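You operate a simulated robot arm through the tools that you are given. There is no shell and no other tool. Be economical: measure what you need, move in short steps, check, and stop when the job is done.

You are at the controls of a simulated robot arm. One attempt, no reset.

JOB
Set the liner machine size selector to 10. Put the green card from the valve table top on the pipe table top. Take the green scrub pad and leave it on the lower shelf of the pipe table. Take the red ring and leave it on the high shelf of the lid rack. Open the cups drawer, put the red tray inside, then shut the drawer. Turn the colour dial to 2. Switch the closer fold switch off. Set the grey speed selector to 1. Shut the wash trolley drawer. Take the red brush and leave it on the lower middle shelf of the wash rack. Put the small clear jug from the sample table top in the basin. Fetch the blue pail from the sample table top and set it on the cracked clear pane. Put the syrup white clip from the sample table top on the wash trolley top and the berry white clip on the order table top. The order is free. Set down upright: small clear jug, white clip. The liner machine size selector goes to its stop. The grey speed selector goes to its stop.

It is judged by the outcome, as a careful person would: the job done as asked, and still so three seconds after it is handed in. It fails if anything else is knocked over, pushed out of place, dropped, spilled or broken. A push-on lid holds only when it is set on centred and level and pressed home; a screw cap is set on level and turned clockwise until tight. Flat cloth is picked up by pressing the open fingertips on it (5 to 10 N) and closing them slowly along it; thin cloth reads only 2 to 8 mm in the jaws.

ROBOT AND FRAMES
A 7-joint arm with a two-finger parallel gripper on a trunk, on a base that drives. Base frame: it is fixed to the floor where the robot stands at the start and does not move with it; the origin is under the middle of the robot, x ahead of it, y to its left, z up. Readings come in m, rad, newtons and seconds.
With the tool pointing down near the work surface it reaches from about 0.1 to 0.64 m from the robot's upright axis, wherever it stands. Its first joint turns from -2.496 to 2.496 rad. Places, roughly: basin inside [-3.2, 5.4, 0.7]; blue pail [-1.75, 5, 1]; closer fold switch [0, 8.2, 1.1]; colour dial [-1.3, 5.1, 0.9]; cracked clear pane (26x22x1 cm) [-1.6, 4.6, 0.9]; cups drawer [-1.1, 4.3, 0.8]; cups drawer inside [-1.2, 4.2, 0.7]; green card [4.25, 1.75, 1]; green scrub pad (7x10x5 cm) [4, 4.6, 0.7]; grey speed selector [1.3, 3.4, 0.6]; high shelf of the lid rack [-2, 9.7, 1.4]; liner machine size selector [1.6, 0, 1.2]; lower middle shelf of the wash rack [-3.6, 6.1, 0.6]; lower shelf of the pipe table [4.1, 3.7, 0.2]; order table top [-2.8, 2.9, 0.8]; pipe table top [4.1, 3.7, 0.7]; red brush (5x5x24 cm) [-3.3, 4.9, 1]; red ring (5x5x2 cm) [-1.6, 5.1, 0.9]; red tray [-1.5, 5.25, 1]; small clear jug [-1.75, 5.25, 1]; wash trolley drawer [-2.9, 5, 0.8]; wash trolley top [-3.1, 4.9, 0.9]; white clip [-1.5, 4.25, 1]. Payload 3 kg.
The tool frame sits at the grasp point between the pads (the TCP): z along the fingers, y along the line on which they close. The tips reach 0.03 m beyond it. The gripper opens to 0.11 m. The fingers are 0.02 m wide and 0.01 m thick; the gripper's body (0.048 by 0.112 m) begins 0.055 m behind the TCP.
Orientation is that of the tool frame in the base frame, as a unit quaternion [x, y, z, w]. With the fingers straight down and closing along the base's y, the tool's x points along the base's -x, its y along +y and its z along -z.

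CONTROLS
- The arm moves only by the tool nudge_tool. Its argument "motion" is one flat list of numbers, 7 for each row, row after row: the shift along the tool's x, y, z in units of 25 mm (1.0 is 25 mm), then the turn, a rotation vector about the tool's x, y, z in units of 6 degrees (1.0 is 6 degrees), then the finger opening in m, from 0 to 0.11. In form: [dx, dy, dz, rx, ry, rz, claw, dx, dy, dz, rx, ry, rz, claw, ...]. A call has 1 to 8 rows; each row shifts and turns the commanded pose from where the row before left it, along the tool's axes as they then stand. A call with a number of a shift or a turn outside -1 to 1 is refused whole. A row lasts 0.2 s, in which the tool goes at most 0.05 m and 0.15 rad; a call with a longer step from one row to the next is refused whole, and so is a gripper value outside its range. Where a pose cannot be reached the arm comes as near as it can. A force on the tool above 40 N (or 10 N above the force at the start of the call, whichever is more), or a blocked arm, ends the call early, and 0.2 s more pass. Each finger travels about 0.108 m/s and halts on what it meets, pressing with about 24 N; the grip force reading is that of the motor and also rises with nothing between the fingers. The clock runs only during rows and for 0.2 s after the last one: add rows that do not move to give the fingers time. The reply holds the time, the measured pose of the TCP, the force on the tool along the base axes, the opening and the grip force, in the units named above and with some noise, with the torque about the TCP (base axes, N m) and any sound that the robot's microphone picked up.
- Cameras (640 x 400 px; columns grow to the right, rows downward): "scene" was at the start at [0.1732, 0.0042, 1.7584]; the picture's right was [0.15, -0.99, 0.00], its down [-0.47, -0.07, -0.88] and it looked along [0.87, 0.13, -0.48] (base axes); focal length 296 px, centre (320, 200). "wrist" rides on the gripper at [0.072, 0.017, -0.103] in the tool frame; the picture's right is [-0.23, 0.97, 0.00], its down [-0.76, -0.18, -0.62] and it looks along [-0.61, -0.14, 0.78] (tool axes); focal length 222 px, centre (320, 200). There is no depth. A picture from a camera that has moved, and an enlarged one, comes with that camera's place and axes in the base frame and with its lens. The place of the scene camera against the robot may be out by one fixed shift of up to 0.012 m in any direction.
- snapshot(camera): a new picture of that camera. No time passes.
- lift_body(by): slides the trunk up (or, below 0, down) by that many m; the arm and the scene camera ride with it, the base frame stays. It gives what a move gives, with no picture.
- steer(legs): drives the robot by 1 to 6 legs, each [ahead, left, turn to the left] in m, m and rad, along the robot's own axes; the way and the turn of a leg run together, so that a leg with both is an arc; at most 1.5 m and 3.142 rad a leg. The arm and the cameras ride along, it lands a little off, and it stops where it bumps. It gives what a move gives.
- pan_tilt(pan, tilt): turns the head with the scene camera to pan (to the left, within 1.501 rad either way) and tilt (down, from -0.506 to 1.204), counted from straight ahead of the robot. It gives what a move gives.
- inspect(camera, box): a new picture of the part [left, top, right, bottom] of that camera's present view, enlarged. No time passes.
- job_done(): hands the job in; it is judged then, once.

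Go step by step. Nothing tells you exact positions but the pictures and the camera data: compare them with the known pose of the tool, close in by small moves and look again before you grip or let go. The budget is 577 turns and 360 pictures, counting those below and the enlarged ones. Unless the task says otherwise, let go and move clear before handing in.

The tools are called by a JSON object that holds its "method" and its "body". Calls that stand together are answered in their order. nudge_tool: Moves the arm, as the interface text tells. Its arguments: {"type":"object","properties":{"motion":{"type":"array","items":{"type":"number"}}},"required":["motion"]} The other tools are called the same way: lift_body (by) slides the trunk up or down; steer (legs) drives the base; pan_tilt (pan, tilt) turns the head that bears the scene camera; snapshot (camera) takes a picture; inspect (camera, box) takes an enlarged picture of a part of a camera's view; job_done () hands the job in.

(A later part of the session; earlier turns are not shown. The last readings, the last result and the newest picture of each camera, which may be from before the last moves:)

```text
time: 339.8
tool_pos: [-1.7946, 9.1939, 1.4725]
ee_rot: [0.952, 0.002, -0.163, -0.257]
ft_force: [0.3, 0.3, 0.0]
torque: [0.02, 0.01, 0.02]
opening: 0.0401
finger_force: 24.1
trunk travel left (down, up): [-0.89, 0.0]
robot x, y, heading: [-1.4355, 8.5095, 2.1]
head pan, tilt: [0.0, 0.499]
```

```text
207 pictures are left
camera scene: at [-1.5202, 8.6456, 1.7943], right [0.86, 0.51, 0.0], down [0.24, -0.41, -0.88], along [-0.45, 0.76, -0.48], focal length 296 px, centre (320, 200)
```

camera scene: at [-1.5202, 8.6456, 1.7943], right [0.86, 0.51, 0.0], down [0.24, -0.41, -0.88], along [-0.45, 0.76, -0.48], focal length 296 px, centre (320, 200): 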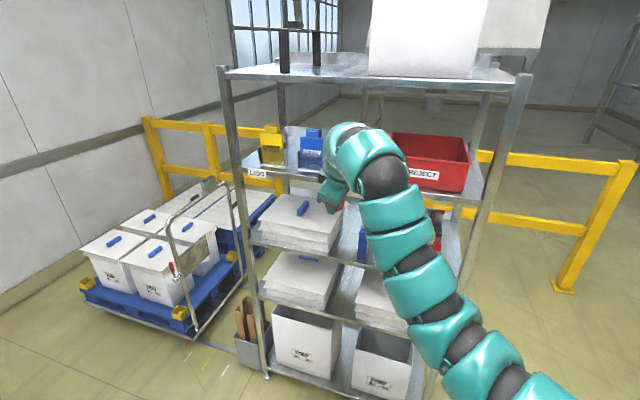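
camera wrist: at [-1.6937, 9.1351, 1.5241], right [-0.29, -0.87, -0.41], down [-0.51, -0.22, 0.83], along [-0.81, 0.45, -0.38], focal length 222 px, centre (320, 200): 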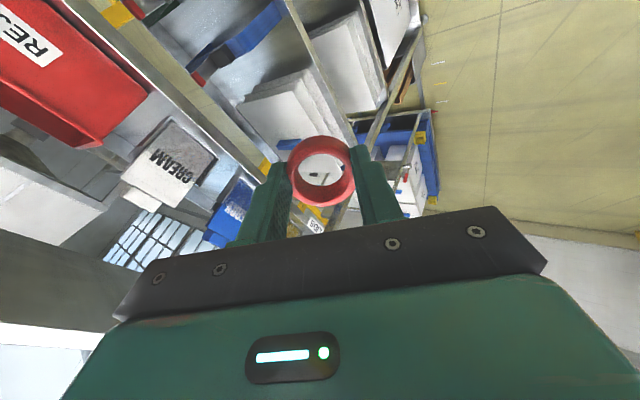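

Height is fine now. Drive in along the heading most of the way and look.

{"method": "steer", "body": {"legs": [[0.2, 0.032, 0]]}}

{"method": "snapshot", "body": {"camera": "wrist"}}

{"method": "inspect", "body": {"camera": "scene", "box": [220, 110, 412, 230]}}

```text
time: 341.4
tool_pos: [-1.9227, 9.3508, 1.4721]
ee_rot: [0.953, 0.001, -0.162, -0.257]
ft_force: [-0.1, -0.2, -0.5]
torque: [-0.02, 0.0, -0.02]
opening: 0.0402
finger_force: 24.2
trunk travel left (down, up): [-0.89, 0.0]
robot x, y, heading: [-1.564, 8.6628, 2.1]
head pan, tilt: [0.0, 0.499]
```

```text
206 pictures are left
camera wrist: at [-1.8227, 9.2917, 1.5238], right [-0.29, -0.87, -0.41], down [-0.51, -0.22, 0.83], along [-0.81, 0.45, -0.38], focal length 222 px, centre (320, 200)
```

wrist: 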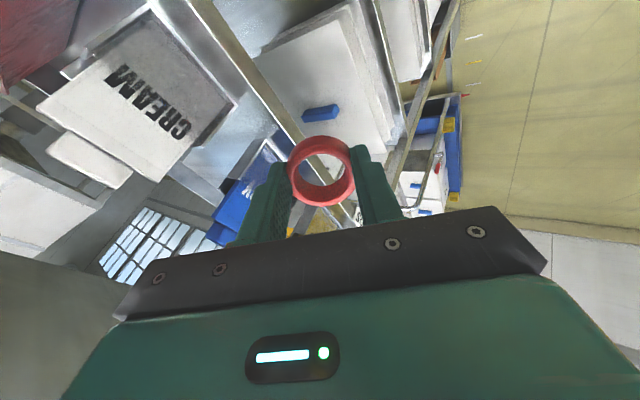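

```text
3.33 times, centred on (316, 170) of scene
camera zoom: at [-1.6499, 8.8022, 1.7942], right [0.86, 0.51, 0.0], down [0.24, -0.41, -0.88], along [-0.44, 0.76, -0.48], focal length 988 px, centre (333, 300)
```

zoom: 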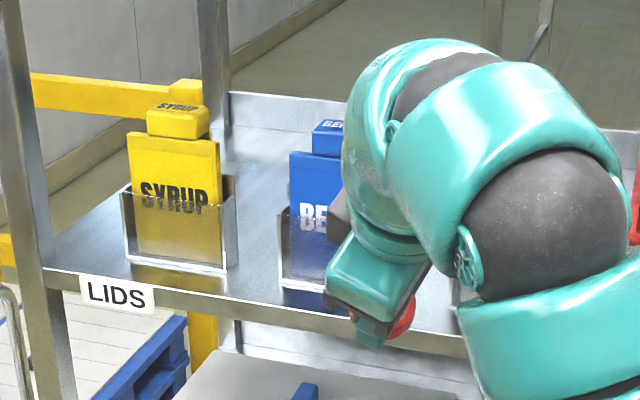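

{"method": "steer", "body": {"legs": [[0.1, -0.025, 0]]}}

{"method": "snapshot", "body": {"camera": "wrist"}}

```text
time: 342.6
tool_pos: [-1.9538, 9.4494, 1.4726]
ee_rot: [0.953, 0.003, -0.163, -0.257]
ft_force: [0.2, 0.4, -0.4]
torque: [-0.01, 0.03, 0.03]
opening: 0.0399
finger_force: 24.2
trunk travel left (down, up): [-0.89, 0.0]
robot x, y, heading: [-1.5933, 8.7633, 2.104]
head pan, tilt: [0.0, 0.499]
```

```text
204 pictures are left
camera wrist: at [-1.8532, 9.3905, 1.5237], right [-0.29, -0.87, -0.41], down [-0.51, -0.22, 0.83], along [-0.81, 0.45, -0.38], focal length 222 px, centre (320, 200)
```

wrist: 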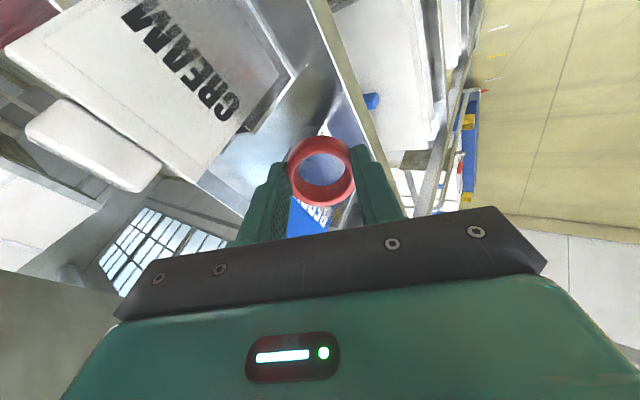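

{"method": "nudge_tool", "body": {"motion": [0, -0.71, 0, 0, 0, 0, 0.03, 0, 0, 0.7, 0, 0, 0, 0.03, 0, 0, 0.7, 0, 0, 0, 0.03, 0, 0, 0.5, 0, 0, 0, 0.03]}}

{"method": "snapshot", "body": {"camera": "wrist"}}

{"method": "inspect", "body": {"camera": "scene", "box": [220, 110, 412, 230]}}

```text
time: 343.6
tool_pos: [-1.9682, 9.4886, 1.4432]
ee_rot: [0.953, 0.003, -0.163, -0.257]
ft_force: [0.7, -0.2, 0.3]
torque: [0.02, -0.01, -0.01]
opening: 0.0401
finger_force: 23.8
trunk travel left (down, up): [-0.89, 0.0]
robot x, y, heading: [-1.5944, 8.7642, 2.102]
head pan, tilt: [0.0, 0.499]
```

```text
203 pictures are left
camera wrist: at [-1.8668, 9.429, 1.4944], right [-0.29, -0.87, -0.41], down [-0.51, -0.22, 0.83], along [-0.81, 0.45, -0.38], focal length 222 px, centre (320, 200)
```

wrist: 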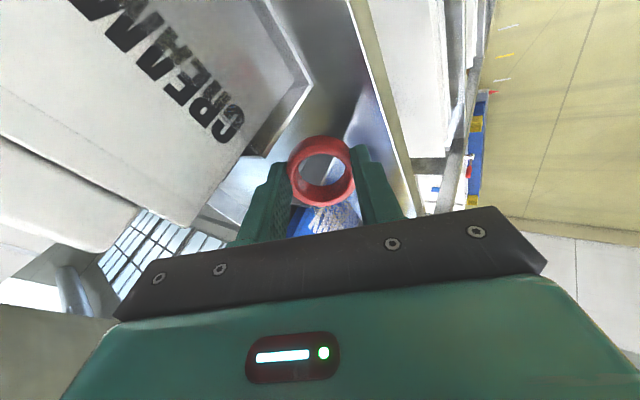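

```text
3.33 times, centred on (316, 170) of scene
camera zoom: at [-1.6793, 8.901, 1.7942], right [0.86, 0.51, 0.0], down [0.24, -0.41, -0.88], along [-0.45, 0.76, -0.48], focal length 988 px, centre (333, 300)
```

zoom: 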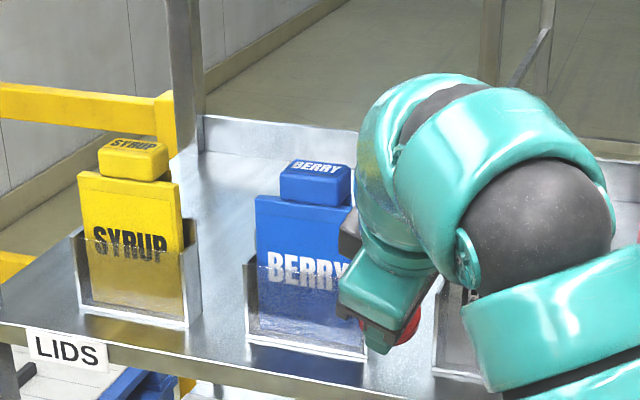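

{"method": "nudge_tool", "body": {"motion": [0.062, 0.098, 0.164, 0, 0, 0, 0.03, 0.062, 0.098, 0.164, 0, 0, 0, 0.03, 0, 0, 0, 0, 0, 0, 0.03]}}

{"method": "nudge_tool", "body": {"motion": [0.062, 0.098, 0.164, 0, 0, 0, 0.03, 0.03, 0.05, 0.08, 0, 0, 0, 0.03, 0, 0, 0, 0, 0, 0, 0.03]}}

{"method": "snapshot", "body": {"camera": "wrist"}}

```text
time: 344.4
tool_pos: [-1.9669, 9.489, 1.4326]
ee_rot: [0.952, 0.003, -0.163, -0.258]
ft_force: [0.7, 0.5, -0.9]
torque: [0.02, -0.03, 0.01]
opening: 0.0402
finger_force: 23.9
trunk travel left (down, up): [-0.89, 0.0]
robot x, y, heading: [-1.6006, 8.7619, 2.106]
head pan, tilt: [0.0, 0.499]
```

```text
time: 345.2
tool_pos: [-1.9661, 9.4876, 1.4254]
ee_rot: [0.952, 0.003, -0.163, -0.257]
ft_force: [-0.5, -0.5, 0.0]
torque: [0.0, -0.02, -0.02]
opening: 0.0402
finger_force: 24.0
trunk travel left (down, up): [-0.89, 0.0]
robot x, y, heading: [-1.5971, 8.761, 2.098]
head pan, tilt: [0.0, 0.499]
```

```text
201 pictures are left
camera wrist: at [-1.8659, 9.4285, 1.4764], right [-0.29, -0.87, -0.41], down [-0.51, -0.22, 0.83], along [-0.81, 0.45, -0.38], focal length 222 px, centre (320, 200)
```

wrist: 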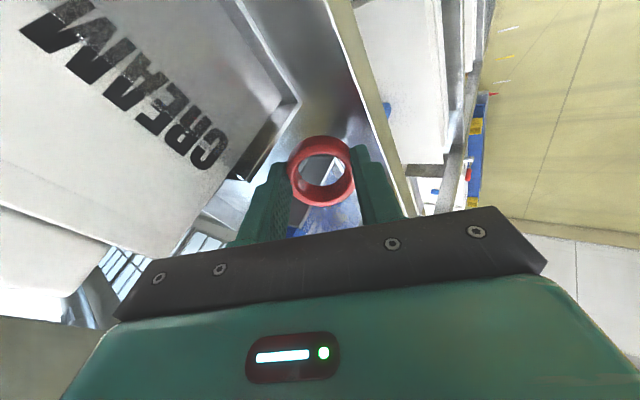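

{"method": "nudge_tool", "body": {"motion": [0.05, 0.08, 0.13, 0, 0, 0, 0.03, 0.05, 0.08, 0.13, 0, 0, 0, 0.03, 0, 0, 0, 0, 0, 0, 0.03]}}

{"method": "nudge_tool", "body": {"motion": [0.05, 0.08, 0.13, 0, 0, 0, 0.03, 0, 0, 0, 0, 0, 0, 0.03]}}

{"method": "snapshot", "body": {"camera": "wrist"}}

```text
time: 346.0
tool_pos: [-1.9667, 9.4871, 1.4169]
ee_rot: [0.952, 0.003, -0.164, -0.257]
ft_force: [0.0, 1.0, -0.3]
torque: [0.0, 0.02, -0.01]
opening: 0.04
finger_force: 23.8
trunk travel left (down, up): [-0.89, 0.0]
robot x, y, heading: [-1.5975, 8.7623, 2.105]
head pan, tilt: [0.0, 0.499]
```

```text
time: 346.6
tool_pos: [-1.9671, 9.4874, 1.4139]
ee_rot: [0.952, 0.003, -0.163, -0.257]
ft_force: [-0.2, -0.4, -0.3]
torque: [0.03, 0.03, -0.01]
opening: 0.0398
finger_force: 24.0
trunk travel left (down, up): [-0.89, 0.0]
robot x, y, heading: [-1.594, 8.765, 2.102]
head pan, tilt: [0.0, 0.499]
```

```text
200 pictures are left
camera wrist: at [-1.8665, 9.4279, 1.4643], right [-0.29, -0.87, -0.41], down [-0.51, -0.22, 0.83], along [-0.81, 0.45, -0.38], focal length 222 px, centre (320, 200)
```

wrist: 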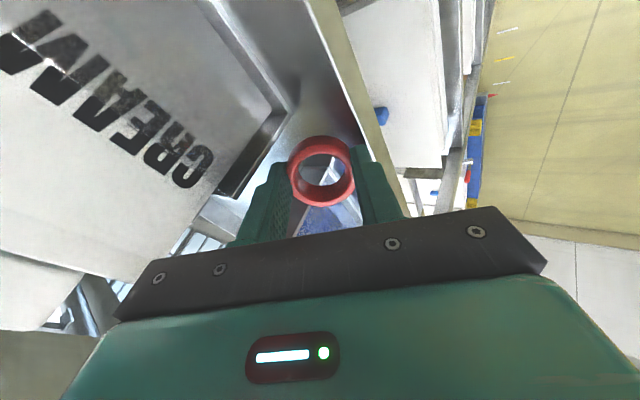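

{"method": "nudge_tool", "body": {"motion": [0.04, -0.35, 0.2, 0, 0, 0, 0.03, 0.05, 0.08, 0.13, 0, 0, 0, 0.03, 0.05, 0.08, 0.13, 0, 0, 0, 0.03, 0, 0, 0, 0, 0, 0, 0.03]}}

{"method": "nudge_tool", "body": {"motion": [0.05, 0.08, 0.13, 0, 0, 0, 0.03, 0.05, 0.08, 0.13, 0, 0, 0, 0.03, 0, 0, 0, 0, 0, 0, 0.03]}}

{"method": "snapshot", "body": {"camera": "wrist"}}

```text
time: 347.7
tool_pos: [-1.9675, 9.4936, 1.4122]
ee_rot: [0.95, 0.005, -0.169, -0.263]
ft_force: [0.9, -9.2, 15.9]
torque: [-0.21, -0.28, 0.12]
opening: 0.0403
finger_force: 24.0
trunk travel left (down, up): [-0.89, 0.0]
robot x, y, heading: [-1.5932, 8.7619, 2.102]
head pan, tilt: [0.0, 0.499]
stopped in row 4: the force on the tool passed its limit at 42 N (the readings are from after the stop); the commanded pose is now the measured one
```

```text
time: 348.2
tool_pos: [-1.968, 9.4931, 1.413]
ee_rot: [0.948, 0.005, -0.172, -0.267]
ft_force: [6.0, -13.5, 17.9]
torque: [-0.34, -0.34, 0.14]
opening: 0.0399
finger_force: 24.1
trunk travel left (down, up): [-0.89, 0.0]
robot x, y, heading: [-1.5931, 8.7643, 2.105]
head pan, tilt: [0.0, 0.499]
stopped in row 2: the force on the tool passed its limit at 44 N (the readings are from after the stop); the commanded pose is now the measured one
```

```text
199 pictures are left
camera wrist: at [-1.8661, 9.4342, 1.4603], right [-0.29, -0.86, -0.42], down [-0.5, -0.24, 0.83], along [-0.82, 0.45, -0.36], focal length 222 px, centre (320, 200)
```

wrist: 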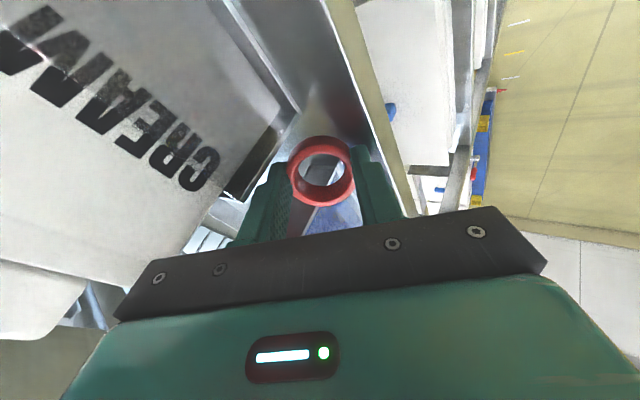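

Contact with the shelf. Raising 5 mm and opening.

{"method": "nudge_tool", "body": {"motion": [-0.062, -0.098, -0.164, 0, 0, 0, 0.03, 0, 0, 0, 0, 0, 0, 0.045, 0, 0, 0, 0, 0, 0, 0.055, 0, 0, 0, 0, 0, 0, 0.055]}}

{"method": "snapshot", "body": {"camera": "wrist"}}

```text
time: 349.2
tool_pos: [-1.9715, 9.4993, 1.4146]
ee_rot: [0.949, 0.004, -0.169, -0.266]
ft_force: [-7.0, 4.0, 12.8]
torque: [0.19, -0.09, 0.12]
opening: 0.0478
finger_force: 0.1
trunk travel left (down, up): [-0.89, 0.0]
robot x, y, heading: [-1.5976, 8.7612, 2.099]
head pan, tilt: [0.0, 0.499]
```

```text
198 pictures are left
camera wrist: at [-1.8696, 9.4387, 1.4629], right [-0.29, -0.86, -0.42], down [-0.5, -0.24, 0.83], along [-0.81, 0.46, -0.36], focal length 222 px, centre (320, 200)
```

wrist: 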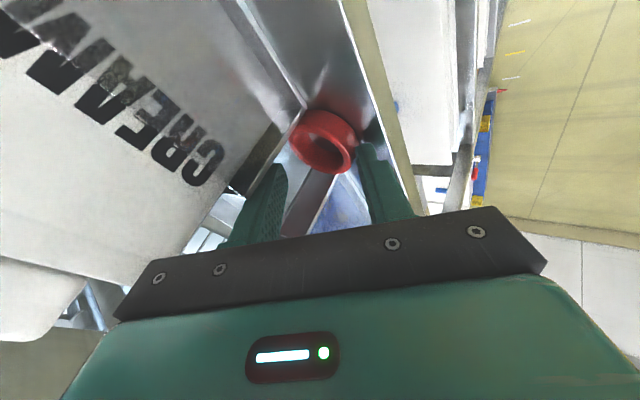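

The ring is down on the shelf. Lifting straight up, then backing away.

{"method": "nudge_tool", "body": {"motion": [-0.1, -0.16, -0.27, 0, 0, 0, 0.06, -0.15, -0.25, -0.41, 0, 0, 0, 0.07, -0.25, -0.4, -0.65, 0, 0, 0, 0.07, -0.25, -0.4, -0.65, 0, 0, 0, 0.07]}}

{"method": "snapshot", "body": {"camera": "wrist"}}

```text
time: 350.2
tool_pos: [-1.9694, 9.5, 1.4747]
ee_rot: [0.95, 0.003, -0.169, -0.264]
ft_force: [-0.6, 0.2, 0.2]
torque: [0.0, 0.01, -0.01]
opening: 0.07
finger_force: 0.0
trunk travel left (down, up): [-0.89, 0.0]
robot x, y, heading: [-1.5928, 8.7629, 2.106]
head pan, tilt: [0.0, 0.499]
```

```text
197 pictures are left
camera wrist: at [-1.8676, 9.439, 1.5226], right [-0.3, -0.86, -0.42], down [-0.5, -0.23, 0.83], along [-0.81, 0.46, -0.36], focal length 222 px, centre (320, 200)
```

wrist: 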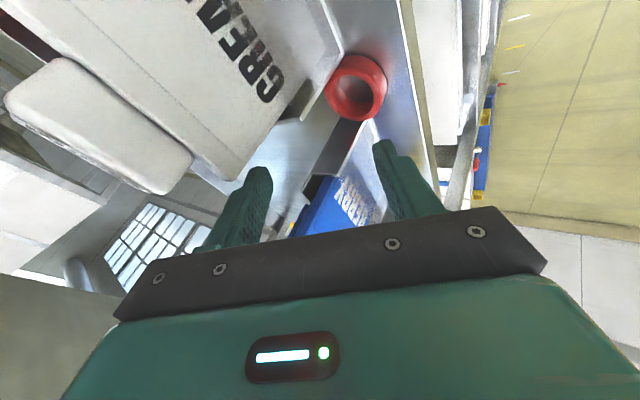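

The ring rests flat on the high shelf. Backing out and turning to the closer panel.

{"method": "steer", "body": {"legs": [[-0.35, 0, 0], [0, 0, -2.1], [0.2, -0.15, 0]]}}

{"method": "pan_tilt", "body": {"pan": 0, "tilt": 0.5}}

{"method": "snapshot", "body": {"camera": "scene"}}

```text
time: 358.9
tool_pos: [-0.4021, 8.2536, 1.474]
ee_rot: [-0.47, 0.825, -0.147, 0.278]
ft_force: [0.2, -0.2, -0.3]
torque: [-0.02, 0.0, 0.02]
opening: 0.07
finger_force: 0.0
trunk travel left (down, up): [-0.89, 0.0]
robot x, y, heading: [-1.2273, 8.3146, -0.009]
head pan, tilt: [0.0, 0.499]
```

```text
time: 359.5
tool_pos: [-0.4019, 8.2538, 1.4734]
ee_rot: [-0.47, 0.825, -0.147, 0.278]
ft_force: [0.3, -0.6, -0.6]
torque: [0.01, -0.01, -0.01]
opening: 0.0702
finger_force: 0.1
trunk travel left (down, up): [-0.89, 0.0]
robot x, y, heading: [-1.2264, 8.3158, -0.011]
head pan, tilt: [0.0, 0.499]
```

```text
196 pictures are left
camera scene: at [-1.0523, 8.3028, 1.7942], right [-0.01, -1.0, 0.0], down [-0.48, 0.01, -0.88], along [0.88, -0.01, -0.48], focal length 296 px, centre (320, 200)
```

scene: 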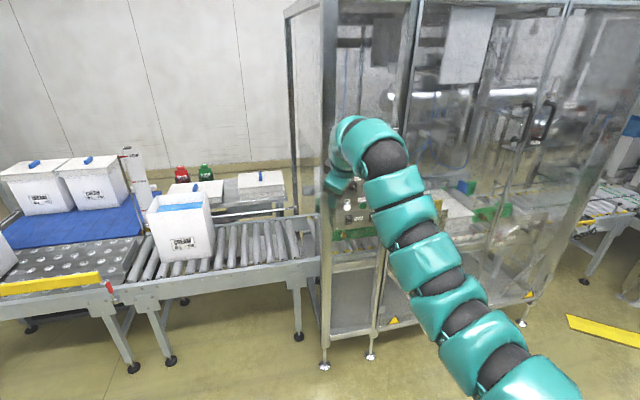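

{"method": "snapshot", "body": {"camera": "wrist"}}

{"method": "inspect", "body": {"camera": "scene", "box": [290, 120, 418, 280]}}

```text
195 pictures are left
camera wrist: at [-0.504, 8.1984, 1.5222], right [-0.58, 0.7, -0.42], down [0.06, 0.55, 0.83], along [0.81, 0.46, -0.36], focal length 222 px, centre (320, 200)
```

wrist: 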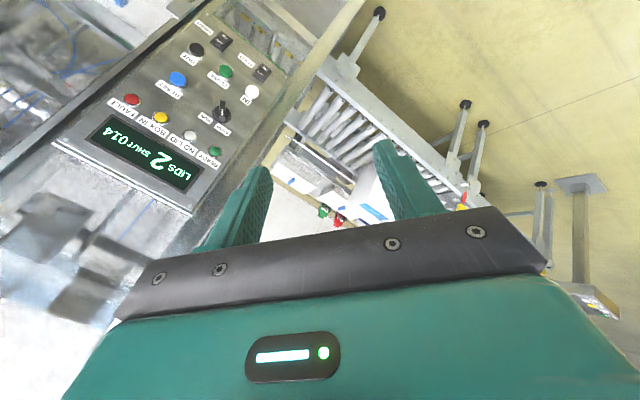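

```text
2.50 times, centred on (354, 200) of scene
camera zoom: at [-1.0523, 8.3028, 1.7942], right [-0.01, -1.0, 0.0], down [-0.48, 0.01, -0.88], along [0.88, -0.01, -0.48], focal length 741 px, centre (235, 200)
```

zoom: 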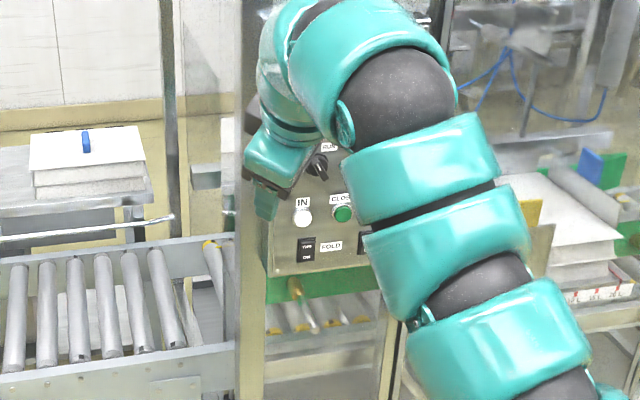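

{"method": "inspect", "body": {"camera": "wrist", "box": [160, 10, 320, 110]}}

{"method": "inspect", "body": {"camera": "scene", "box": [330, 195, 378, 240]}}

```text
4.00 times, centred on (240, 60) of wrist
camera zoom: at [-0.504, 8.1984, 1.5222], right [-0.58, 0.7, -0.42], down [0.06, 0.55, 0.83], along [0.81, 0.46, -0.36], focal length 888 px, centre (640, 760)
```

zoom: 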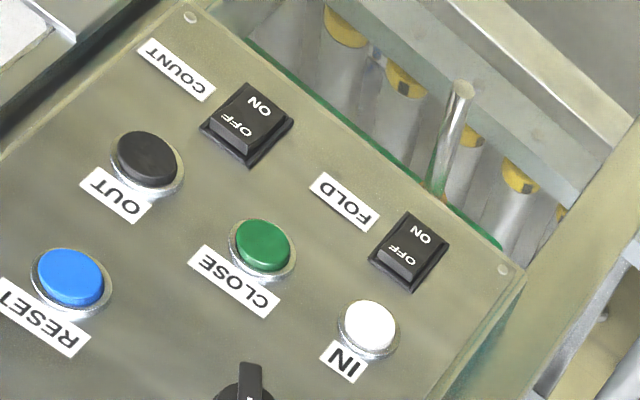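

```text
8.89 times, centred on (354, 218) of scene
camera zoom: at [-1.0523, 8.3028, 1.7942], right [-0.01, -1.0, 0.0], down [-0.48, 0.01, -0.88], along [0.88, -0.01, -0.48], focal length 2635 px, centre (18, 44)
```

zoom: 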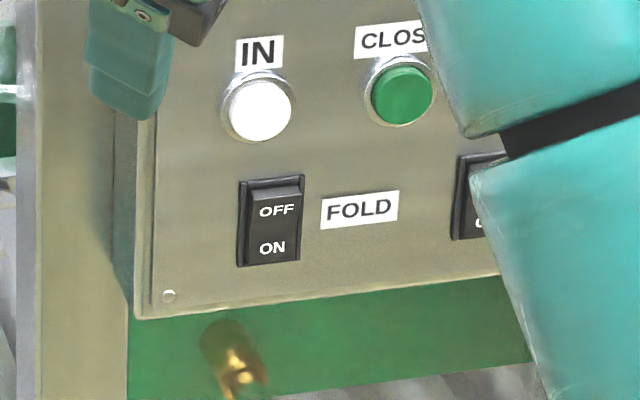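

FOLD reads ON (OFF half is proud). I'll turn the tool to point +x with fingers closed, and lower to switch height.

{"method": "nudge_tool", "body": {"motion": [0, 0, 0, 0.852, -0.499, 0, 0, 0, 0, 0, 0.852, -0.499, 0, 0, 0, 0, 0, 0.852, -0.499, 0, 0, 0, 0, 0, 0.852, -0.499, 0, 0, 0, 0, 0, 0.852, -0.499, 0, 0, 0, 0, 0, 0.852, -0.499, 0, 0, 0, 0, 0, 0.852, -0.499, 0, 0, 0, 0, 0, 0.852, -0.499, 0, 0]}}

{"method": "nudge_tool", "body": {"motion": [0, 0, 0, 0.852, -0.499, 0, 0, 0, 0, 0, 0, 0, 0, 0]}}

{"method": "lift_body", "body": {"by": -0.33}}

{"method": "snapshot", "body": {"camera": "wrist"}}

{"method": "snapshot", "body": {"camera": "scene"}}

```text
time: 361.3
tool_pos: [-0.4035, 8.2551, 1.4736]
ee_rot: [-0.364, 0.647, -0.327, 0.585]
ft_force: [-0.3, -0.5, 0.0]
torque: [-0.03, 0.0, -0.01]
opening: 0.0
finger_force: 24.2
trunk travel left (down, up): [-0.89, 0.0]
robot x, y, heading: [-1.2293, 8.3155, -0.014]
head pan, tilt: [0.0, 0.499]
```

```text
time: 361.9
tool_pos: [-0.4037, 8.2543, 1.4724]
ee_rot: [-0.346, 0.617, -0.345, 0.617]
ft_force: [-0.2, -0.3, -0.2]
torque: [-0.02, 0.01, -0.01]
opening: 0.0002
finger_force: 23.9
trunk travel left (down, up): [-0.89, 0.0]
robot x, y, heading: [-1.2272, 8.314, -0.011]
head pan, tilt: [0.0, 0.499]
```

```text
time: 365.1
tool_pos: [-0.4032, 8.255, 1.1434]
ee_rot: [-0.346, 0.617, -0.344, 0.617]
ft_force: [-0.3, 0.8, -0.8]
torque: [0.02, 0.02, -0.02]
opening: 0.0002
finger_force: 23.6
trunk travel left (down, up): [-0.56, 0.33]
robot x, y, heading: [-1.2247, 8.3118, -0.01]
head pan, tilt: [0.0, 0.499]
```

```text
191 pictures are left
camera wrist: at [-0.5057, 8.201, 1.0892], right [0.0, 0.7, -0.71], down [-0.62, 0.55, 0.55], along [0.78, 0.44, 0.44], focal length 222 px, centre (320, 200)
```

wrist: 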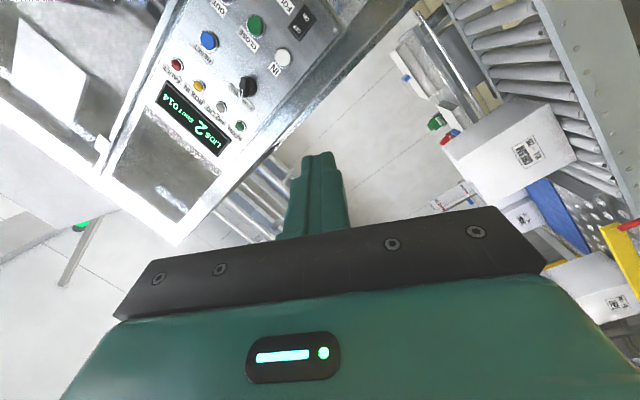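

```text
190 pictures are left
camera scene: at [-1.0531, 8.3033, 1.4643], right [-0.01, -1.0, 0.0], down [-0.48, 0.0, -0.88], along [0.88, -0.01, -0.48], focal length 296 px, centre (320, 200)
```

scene: 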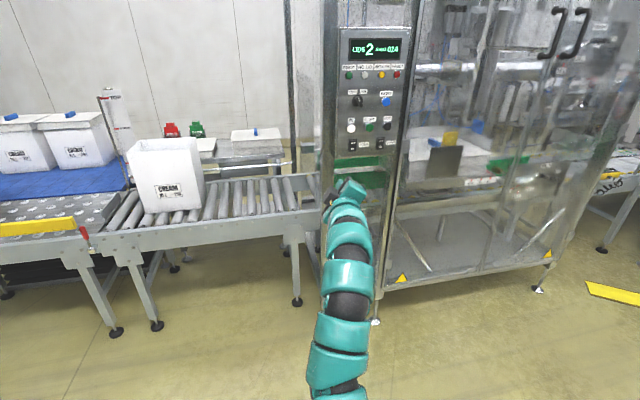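

FOLD switch ≈[0.01, 8.175, 1.105]; OFF half at z≈1.117. Aligning and driving closer.

{"method": "steer", "body": {"legs": [[0.28, -0.08, 0.01]]}}

{"method": "nudge_tool", "body": {"motion": [0.27, 0.44, 0, 0, 0, 0, 0, 0.27, 0.44, 0, 0, 0, 0, 0, 0, 0, 0, 0, 0, 0, 0]}}

{"method": "snapshot", "body": {"camera": "wrist"}}

{"method": "inspect", "body": {"camera": "scene", "box": [290, 60, 450, 180]}}

```text
time: 367.1
tool_pos: [-0.1243, 8.1828, 1.1423]
ee_rot: [-0.349, 0.616, -0.34, 0.618]
ft_force: [-1.0, -0.8, 0.5]
torque: [0.03, 0.01, -0.01]
opening: 0.0
finger_force: 24.3
trunk travel left (down, up): [-0.56, 0.33]
robot x, y, heading: [-0.9448, 8.2359, -0.003]
head pan, tilt: [0.0, 0.499]
```

```text
time: 367.9
tool_pos: [-0.1246, 8.1838, 1.1176]
ee_rot: [-0.349, 0.616, -0.34, 0.619]
ft_force: [0.6, -0.3, -0.6]
torque: [0.02, -0.02, -0.01]
opening: 0.0
finger_force: 23.9
trunk travel left (down, up): [-0.56, 0.33]
robot x, y, heading: [-0.9531, 8.2355, 0.006]
head pan, tilt: [0.0, 0.499]
```

```text
189 pictures are left
camera wrist: at [-0.2265, 8.1282, 1.0631], right [-0.01, 0.7, -0.71], down [-0.63, 0.55, 0.55], along [0.78, 0.45, 0.44], focal length 222 px, centre (320, 200)
```

wrist: 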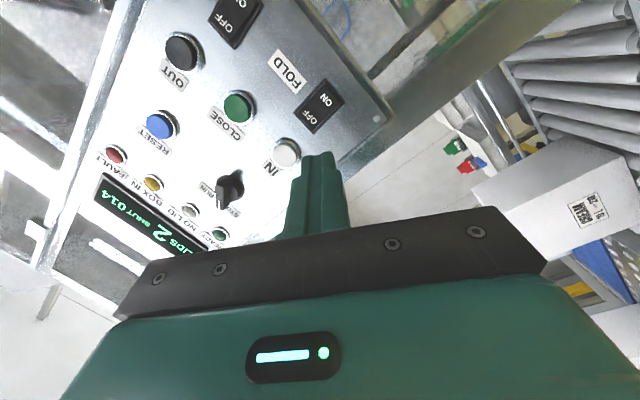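

```text
3.33 times, centred on (370, 120) of scene
camera zoom: at [-0.7758, 8.2255, 1.4643], right [0.0, -1.0, 0.0], down [-0.48, 0.0, -0.88], along [0.88, 0.0, -0.48], focal length 988 px, centre (153, 467)
```

zoom: 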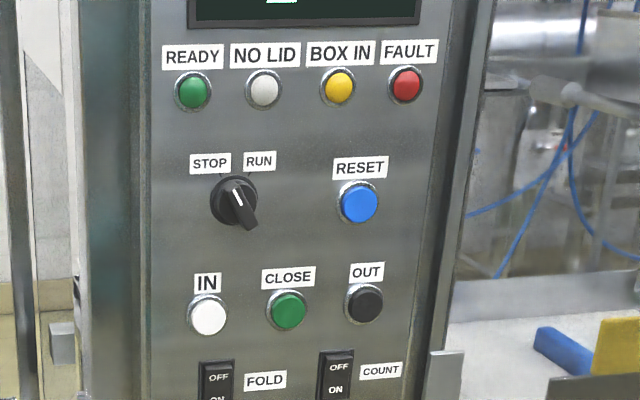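

{"method": "nudge_tool", "body": {"motion": [0.18, -0.25, 0.8, 0, 0, 0, 0, 0, 0, 0.8, 0, 0, 0, 0, 0, 0, 0.8, 0, 0, 0, 0, 0, 0, 0.5, 0, 0, 0, 0, 0, 0, 0, 0, 0, 0, 0]}}

{"method": "inspect", "body": {"camera": "wrist", "box": [220, 60, 460, 210]}}

{"method": "inspect", "body": {"camera": "scene", "box": [310, 130, 390, 200]}}

```text
time: 369.1
tool_pos: [-0.0522, 8.1767, 1.1215]
ee_rot: [-0.349, 0.615, -0.341, 0.619]
ft_force: [-0.4, -0.4, -0.2]
torque: [-0.01, 0.01, 0.0]
opening: 0.0
finger_force: 23.7
trunk travel left (down, up): [-0.56, 0.33]
robot x, y, heading: [-0.9485, 8.2358, -0.002]
head pan, tilt: [0.0, 0.499]
```

```text
2.67 times, centred on (340, 135) of wrist
camera zoom: at [-0.1547, 8.1212, 1.0663], right [-0.01, 0.7, -0.71], down [-0.63, 0.55, 0.55], along [0.78, 0.45, 0.44], focal length 592 px, centre (267, 373)
```

zoom: 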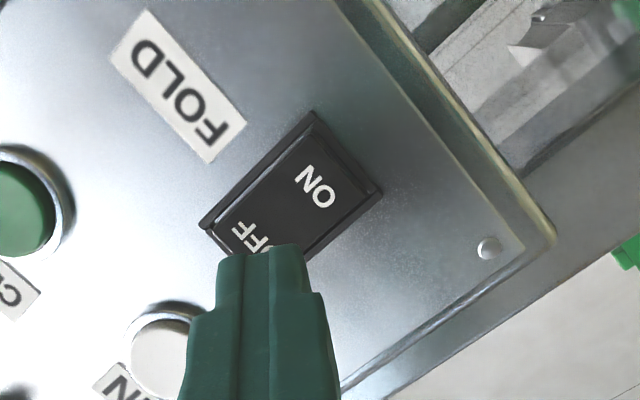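

```text
5.71 times, centred on (350, 165) of scene
camera zoom: at [-0.7759, 8.2256, 1.4643], right [0.0, -1.0, 0.0], down [-0.48, 0.0, -0.88], along [0.88, 0.0, -0.48], focal length 1694 px, centre (149, 400)
```

zoom: 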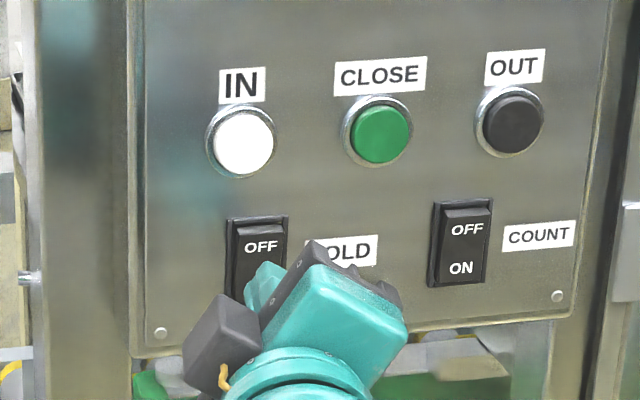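

{"method": "nudge_tool", "body": {"motion": [0, 0, 0.5, 0, 0, 0, 0, 0, 0, 0.3, 0, 0, 0, 0, 0, 0, 0.2, 0, 0, 0, 0, 0, 0, 0.2, 0, 0, 0, 0, 0, 0, 0.2, 0, 0, 0, 0, 0, 0, 0.2, 0, 0, 0, 0]}}

{"method": "inspect", "body": {"camera": "wrist", "box": [220, 60, 460, 210]}}

```text
time: 370.4
tool_pos: [-0.024, 8.1764, 1.1224]
ee_rot: [-0.348, 0.615, -0.341, 0.62]
ft_force: [-36.0, -3.9, 0.2]
torque: [0.01, 0.17, 0.35]
opening: 0.0001
finger_force: 23.8
trunk travel left (down, up): [-0.56, 0.33]
robot x, y, heading: [-0.9516, 8.2344, -0.003]
head pan, tilt: [0.0, 0.499]
stopped in row 6: the force on the tool passed its limit at 49 N (the readings are from after the stop); the commanded pose is now the measured one
```

```text
2.67 times, centred on (340, 135) of wrist
camera zoom: at [-0.1252, 8.122, 1.0678], right [-0.01, 0.7, -0.71], down [-0.63, 0.55, 0.55], along [0.78, 0.45, 0.44], focal length 592 px, centre (267, 373)
```

zoom: 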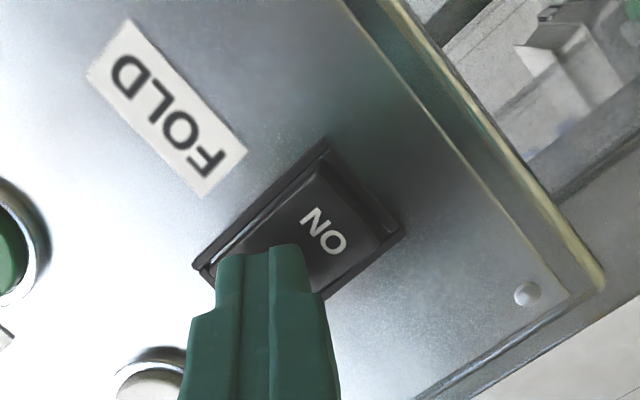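

The ON side now stands proud, so it has rocked to OFF. Backing off and checking.

{"method": "nudge_tool", "body": {"motion": [0, 0, -0.5, 0, 0, 0, 0, 0, 0, -1, 0, 0, 0, 0, 0, 0, -1, 0, 0, 0, 0, 0, 0, -1, 0, 0, 0, 0, 0, 0, -1, 0, 0, 0, 0]}}

{"method": "inspect", "body": {"camera": "scene", "box": [310, 130, 390, 200]}}

{"method": "inspect", "body": {"camera": "wrist", "box": [220, 60, 380, 160]}}

```text
time: 371.6
tool_pos: [-0.1325, 8.1772, 1.1167]
ee_rot: [-0.35, 0.617, -0.34, 0.617]
ft_force: [-0.8, 0.2, -0.1]
torque: [0.0, 0.02, 0.01]
opening: 0.0001
finger_force: 23.9
trunk travel left (down, up): [-0.56, 0.33]
robot x, y, heading: [-0.9489, 8.2352, -0.001]
head pan, tilt: [0.0, 0.499]
```

```text
5.71 times, centred on (350, 165) of scene
camera zoom: at [-0.7768, 8.2252, 1.4643], right [0.0, -1.0, 0.0], down [-0.48, 0.0, -0.88], along [0.88, 0.0, -0.48], focal length 1694 px, centre (149, 400)
```

zoom: 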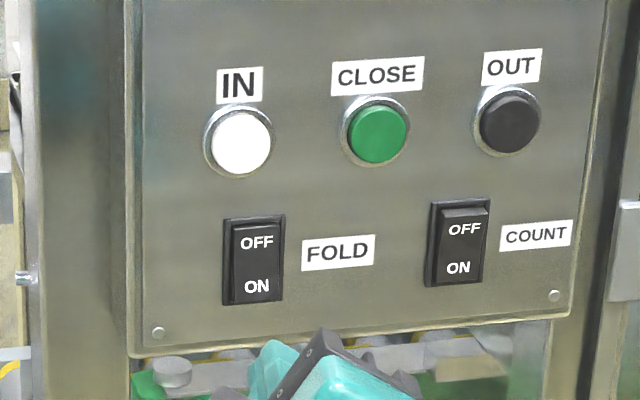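

```text
4.00 times, centred on (300, 110) of wrist
camera zoom: at [-0.2341, 8.1222, 1.0638], right [-0.01, 0.7, -0.71], down [-0.63, 0.55, 0.55], along [0.78, 0.45, 0.43], focal length 888 px, centre (400, 560)
```

zoom: 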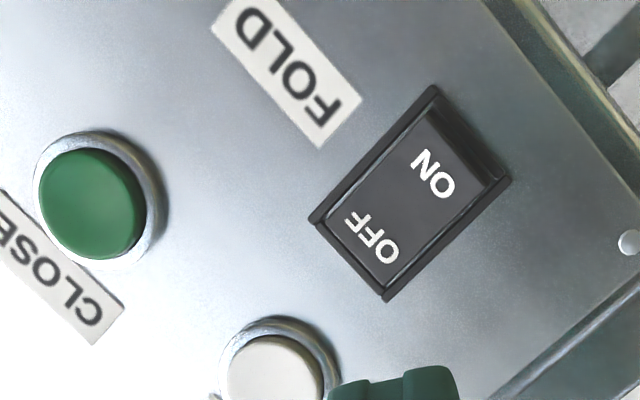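

FOLD is off. Now I'll look for the way to the wash area along the left wall.

{"method": "steer", "body": {"legs": [[-0.35, 0, 0], [0, 0.25, 0]]}}

{"method": "lift_body", "body": {"by": 0.33}}

{"method": "steer", "body": {"legs": [[0, 0, 2.0]]}}

{"method": "pan_tilt", "body": {"pan": 1.3, "tilt": 0.4}}

{"method": "snapshot", "body": {"camera": "scene"}}

```text
time: 375.2
tool_pos: [-0.4774, 8.4321, 1.1177]
ee_rot: [-0.351, 0.616, -0.341, 0.617]
ft_force: [0.3, 1.3, 0.5]
torque: [-0.03, 0.03, -0.04]
opening: 0.0
finger_force: 24.0
trunk travel left (down, up): [-0.56, 0.33]
robot x, y, heading: [-1.2912, 8.4854, -0.003]
head pan, tilt: [0.0, 0.499]
```

```text
time: 378.5
tool_pos: [-0.4766, 8.4299, 1.4471]
ee_rot: [-0.35, 0.617, -0.34, 0.618]
ft_force: [-0.4, 0.2, -0.2]
torque: [0.02, 0.03, -0.01]
opening: 0.0001
finger_force: 24.5
trunk travel left (down, up): [-0.89, 0.0]
robot x, y, heading: [-1.2935, 8.4833, 0.004]
head pan, tilt: [0.0, 0.499]
```

```text
time: 383.7
tool_pos: [-1.5745, 9.2586, 1.4484]
ee_rot: [0.708, -0.042, -0.333, -0.621]
ft_force: [0.3, 0.7, -0.5]
torque: [0.02, -0.04, 0.05]
opening: 0.0003
finger_force: 24.1
trunk travel left (down, up): [-0.89, 0.0]
robot x, y, heading: [-1.2965, 8.4889, 1.989]
head pan, tilt: [0.0, 0.499]
```

```text
time: 385.1
tool_pos: [-1.5749, 9.2584, 1.4474]
ee_rot: [0.708, -0.042, -0.333, -0.621]
ft_force: [-0.5, 0.2, -0.2]
torque: [-0.01, 0.03, -0.03]
opening: 0.0002
finger_force: 23.7
trunk travel left (down, up): [-0.89, 0.0]
robot x, y, heading: [-1.2933, 8.4897, 1.989]
head pan, tilt: [1.3, 0.4]
```

```text
182 pictures are left
camera scene: at [-1.4165, 8.5377, 1.8034], right [-0.15, 0.99, 0.0], down [0.39, 0.06, -0.92], along [-0.91, -0.14, -0.39], focal length 296 px, centre (320, 200)
```

scene: 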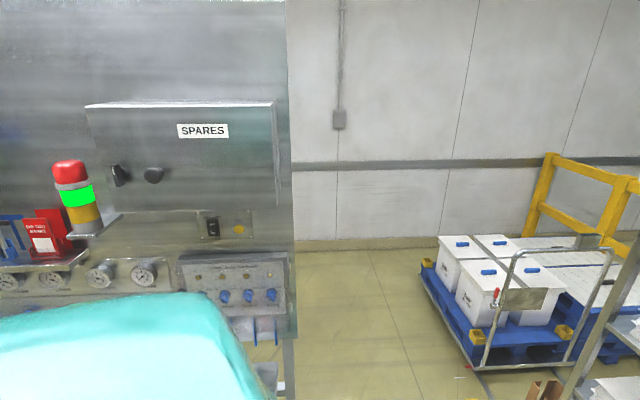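

There's a ~0.7 m passage at y≈8.75 past the bench end, then a corridor along the wall. Going through it.

{"method": "steer", "body": {"legs": [[0, 0, 0.71], [0.115, -0.244, 0], [0, 0, 0.44], [1.0, 0, 0]]}}

{"method": "pan_tilt", "body": {"pan": 0.9, "tilt": 0.4}}

{"method": "snapshot", "body": {"camera": "scene"}}

```text
time: 395.1
tool_pos: [-3.1218, 8.8153, 1.4471]
ee_rot: [-0.617, -0.35, 0.618, 0.34]
ft_force: [0.6, -0.8, 0.6]
torque: [-0.01, -0.02, 0.02]
opening: 0.0
finger_force: 23.7
trunk travel left (down, up): [-0.89, 0.0]
robot x, y, heading: [-2.3007, 8.7589, 3.139]
head pan, tilt: [1.3, 0.4]
```

```text
time: 395.9
tool_pos: [-3.1206, 8.8154, 1.4477]
ee_rot: [-0.617, -0.35, 0.618, 0.34]
ft_force: [-0.1, -1.2, 0.3]
torque: [0.01, 0.0, 0.03]
opening: 0.0
finger_force: 24.2
trunk travel left (down, up): [-0.89, 0.0]
robot x, y, heading: [-2.3045, 8.7576, 3.136]
head pan, tilt: [0.901, 0.4]
```

```text
181 pictures are left
camera scene: at [-2.4366, 8.6755, 1.8034], right [-0.78, 0.62, 0.0], down [0.24, 0.3, -0.92], along [-0.57, -0.72, -0.39], focal length 296 px, centre (320, 200)
```

scene: 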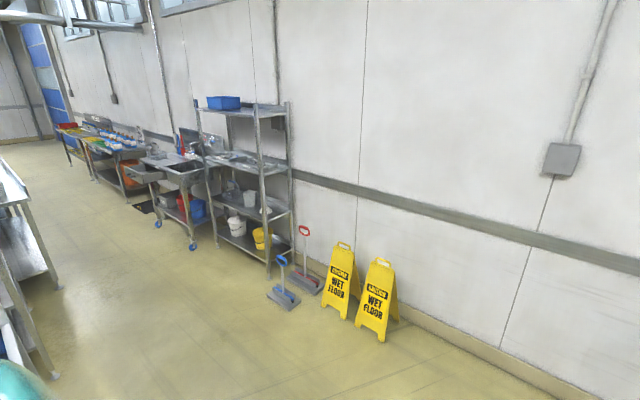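

A wide corridor leads to the wash rack and trolley. Driving in and turning toward them.

{"method": "steer", "body": {"legs": [[0.55, 0, 0], [0, 0, 1.571], [1.3, 0, 0]]}}

{"method": "pan_tilt", "body": {"pan": -0.45, "tilt": 0.5}}

{"method": "snapshot", "body": {"camera": "scene"}}

```text
time: 409.0
tool_pos: [-2.872, 6.664, 1.4484]
ee_rot: [0.18, 0.687, -0.674, 0.204]
ft_force: [-0.1, -0.7, -0.7]
torque: [0.01, -0.03, 0.0]
opening: 0.0
finger_force: 24.0
trunk travel left (down, up): [-0.89, 0.0]
robot x, y, heading: [-2.8373, 7.4859, -1.55]
head pan, tilt: [0.901, 0.4]
```

```text
time: 410.5
tool_pos: [-2.8714, 6.6646, 1.4476]
ee_rot: [0.181, 0.686, -0.675, 0.204]
ft_force: [-0.1, -0.6, 0.5]
torque: [0.0, -0.01, 0.02]
opening: 0.0
finger_force: 24.0
trunk travel left (down, up): [-0.89, 0.0]
robot x, y, heading: [-2.8376, 7.49, -1.55]
head pan, tilt: [-0.45, 0.499]
```

```text
180 pictures are left
camera scene: at [-2.867, 7.3126, 1.7943], right [-0.91, 0.41, 0.0], down [0.2, 0.44, -0.88], along [-0.36, -0.8, -0.48], focal length 296 px, centre (320, 200)
```

scene: 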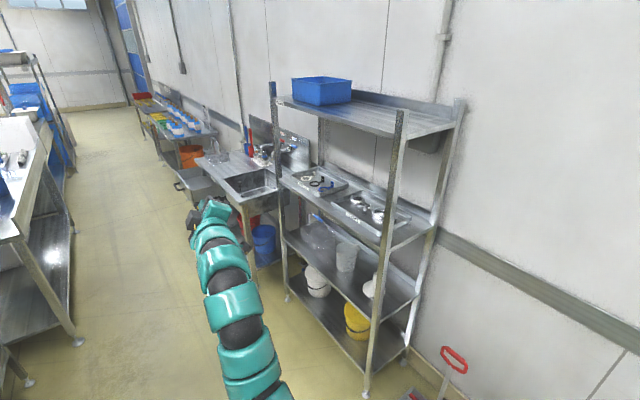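

{"method": "steer", "body": {"legs": [[0.9, 0.35, 0]]}}

{"method": "pan_tilt", "body": {"pan": -0.5, "tilt": 0.6}}

{"method": "snapshot", "body": {"camera": "scene"}}

{"method": "pan_tilt", "body": {"pan": 0.5, "tilt": 0.6}}

{"method": "snapshot", "body": {"camera": "scene"}}

```text
time: 415.5
tool_pos: [-2.5269, 5.7791, 1.4477]
ee_rot: [0.187, 0.685, -0.676, 0.197]
ft_force: [0.2, 0.3, 0.1]
torque: [0.03, 0.01, -0.02]
opening: 0.0
finger_force: 23.9
trunk travel left (down, up): [-0.89, 0.0]
robot x, y, heading: [-2.4713, 6.5987, -1.57]
head pan, tilt: [-0.45, 0.499]
```

```text
time: 416.2
tool_pos: [-2.5273, 5.7809, 1.4468]
ee_rot: [0.187, 0.684, -0.677, 0.197]
ft_force: [-0.3, -0.1, 0.2]
torque: [0.0, 0.02, 0.0]
opening: 0.0
finger_force: 23.8
trunk travel left (down, up): [-0.89, 0.0]
robot x, y, heading: [-2.4729, 6.5992, -1.566]
head pan, tilt: [-0.499, 0.6]
```

```text
179 pictures are left
camera scene: at [-2.512, 6.4319, 1.7852], right [-0.88, 0.48, 0.0], down [0.27, 0.5, -0.83], along [-0.39, -0.73, -0.56], focal length 296 px, centre (320, 200)
```

scene: 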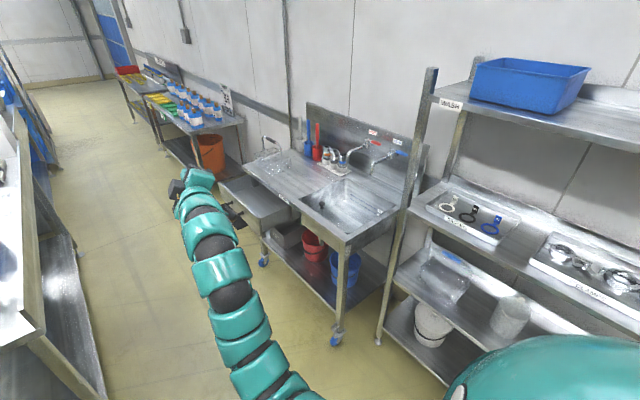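

```text
time: 417.4
tool_pos: [-2.5268, 5.78, 1.4482]
ee_rot: [0.188, 0.684, -0.677, 0.197]
ft_force: [0.8, -0.2, -0.2]
torque: [-0.01, 0.0, -0.01]
opening: 0.0002
finger_force: 24.7
trunk travel left (down, up): [-0.89, 0.0]
robot x, y, heading: [-2.4749, 6.6021, -1.562]
head pan, tilt: [0.499, 0.6]
```

```text
178 pictures are left
camera scene: at [-2.4274, 6.432, 1.7852], right [-0.88, -0.48, 0.0], down [-0.27, 0.5, -0.83], along [0.4, -0.72, -0.56], focal length 296 px, centre (320, 200)
```

scene: 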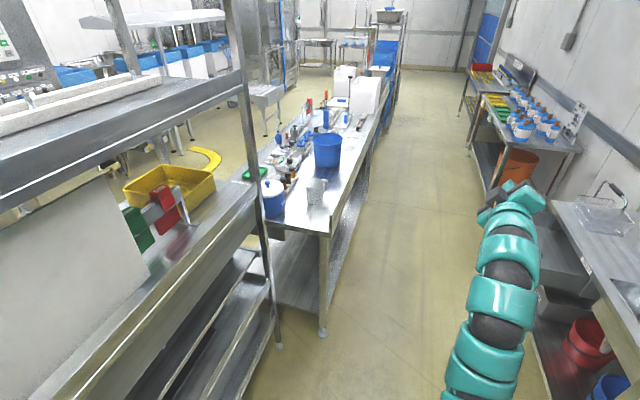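

{"method": "pan_tilt", "body": {"pan": -0.5, "tilt": 0.6}}

{"method": "inspect", "body": {"camera": "scene", "box": [180, 100, 420, 250]}}

{"method": "inspect", "body": {"camera": "scene", "box": [380, 180, 620, 350]}}

```text
time: 418.7
tool_pos: [-2.5281, 5.781, 1.4479]
ee_rot: [0.188, 0.684, -0.677, 0.197]
ft_force: [0.7, -0.2, 0.2]
torque: [-0.04, -0.02, 0.01]
opening: 0.0002
finger_force: 23.8
trunk travel left (down, up): [-0.89, 0.0]
robot x, y, heading: [-2.4738, 6.6004, -1.568]
head pan, tilt: [-0.499, 0.6]
```

```text
2.67 times, centred on (300, 175) of scene
camera zoom: at [-2.5119, 6.4318, 1.7852], right [-0.88, 0.48, 0.0], down [0.27, 0.5, -0.82], along [-0.39, -0.73, -0.57], focal length 790 px, centre (373, 267)
```

zoom: 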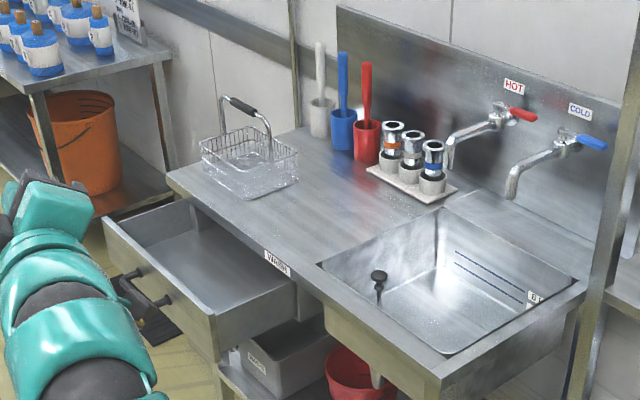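

```text
2.35 times, centred on (500, 265) of scene
camera zoom: at [-2.5119, 6.4318, 1.7852], right [-0.88, 0.48, 0.0], down [0.27, 0.5, -0.82], along [-0.39, -0.73, -0.57], focal length 697 px, centre (-104, 47)
```

zoom: 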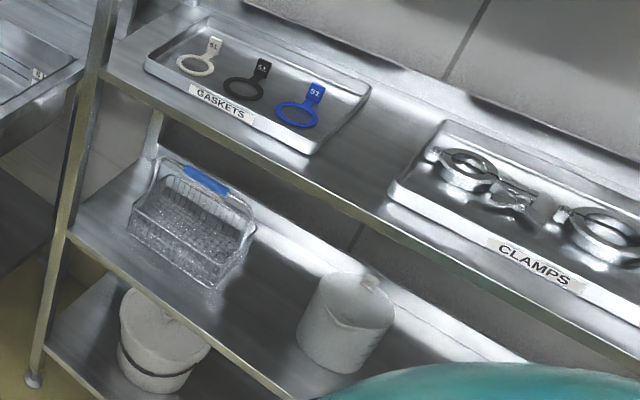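

Drawer front is near [-2.74, 5.07], open ~0.2 m. I'll set the tool downward here in the free corridor, then push the drawer from its right side.

{"method": "nudge_tool", "body": {"motion": [0, 0, -0.8, -0.852, 0.524, 0, 0, 0, 0, -0.8, -0.852, 0.524, 0, 0, 0, 0, -0.8, -0.852, 0.524, 0, 0, 0, 0, -0.6, -0.852, 0.524, 0, 0, 0, 0, 0, -0.852, 0.524, 0, 0, 0, 0, 0, -0.852, 0.524, 0, 0, 0, 0, 0, -0.852, 0.524, 0, 0, 0, 0, 0, -0.852, 0.524, 0, 0]}}

{"method": "nudge_tool", "body": {"motion": [0, 0, 0.6, -0.852, 0.524, 0, 0, 0, 0, 0.6, -0.852, 0.524, 0, 0, 0, 0, 0.6, -0.852, 0.524, 0, 0, 0, 0, 0.6, -0.852, 0.524, 0, 0, 0, 0, 0.6, -0.852, 0.524, 0, 0, 0, 0, 0.6, -0.852, 0.524, 0, 0, 0, 0, 0.6, -0.852, 0.524, 0, 0]}}

```text
time: 420.5
tool_pos: [-2.5299, 5.8533, 1.4521]
ee_rot: [0.245, 0.901, -0.344, 0.099]
ft_force: [-0.3, 0.6, -0.4]
torque: [0.01, 0.02, 0.01]
opening: 0.0
finger_force: 24.0
out of reach, approached as far as the arm can: row 8
trunk travel left (down, up): [-0.89, 0.0]
robot x, y, heading: [-2.4707, 6.6003, -1.565]
head pan, tilt: [-0.499, 0.6]
```

```text
time: 422.1
tool_pos: [-2.5395, 5.8105, 1.3532]
ee_rot: [0.264, 0.964, -0.021, 0.009]
ft_force: [-0.3, -0.7, -0.4]
torque: [-0.01, 0.03, 0.0]
opening: 0.0001
finger_force: 24.4
out of reach, approached as far as the arm can: row 1, 7
trunk travel left (down, up): [-0.89, 0.0]
robot x, y, heading: [-2.4722, 6.5981, -1.565]
head pan, tilt: [-0.499, 0.6]
```

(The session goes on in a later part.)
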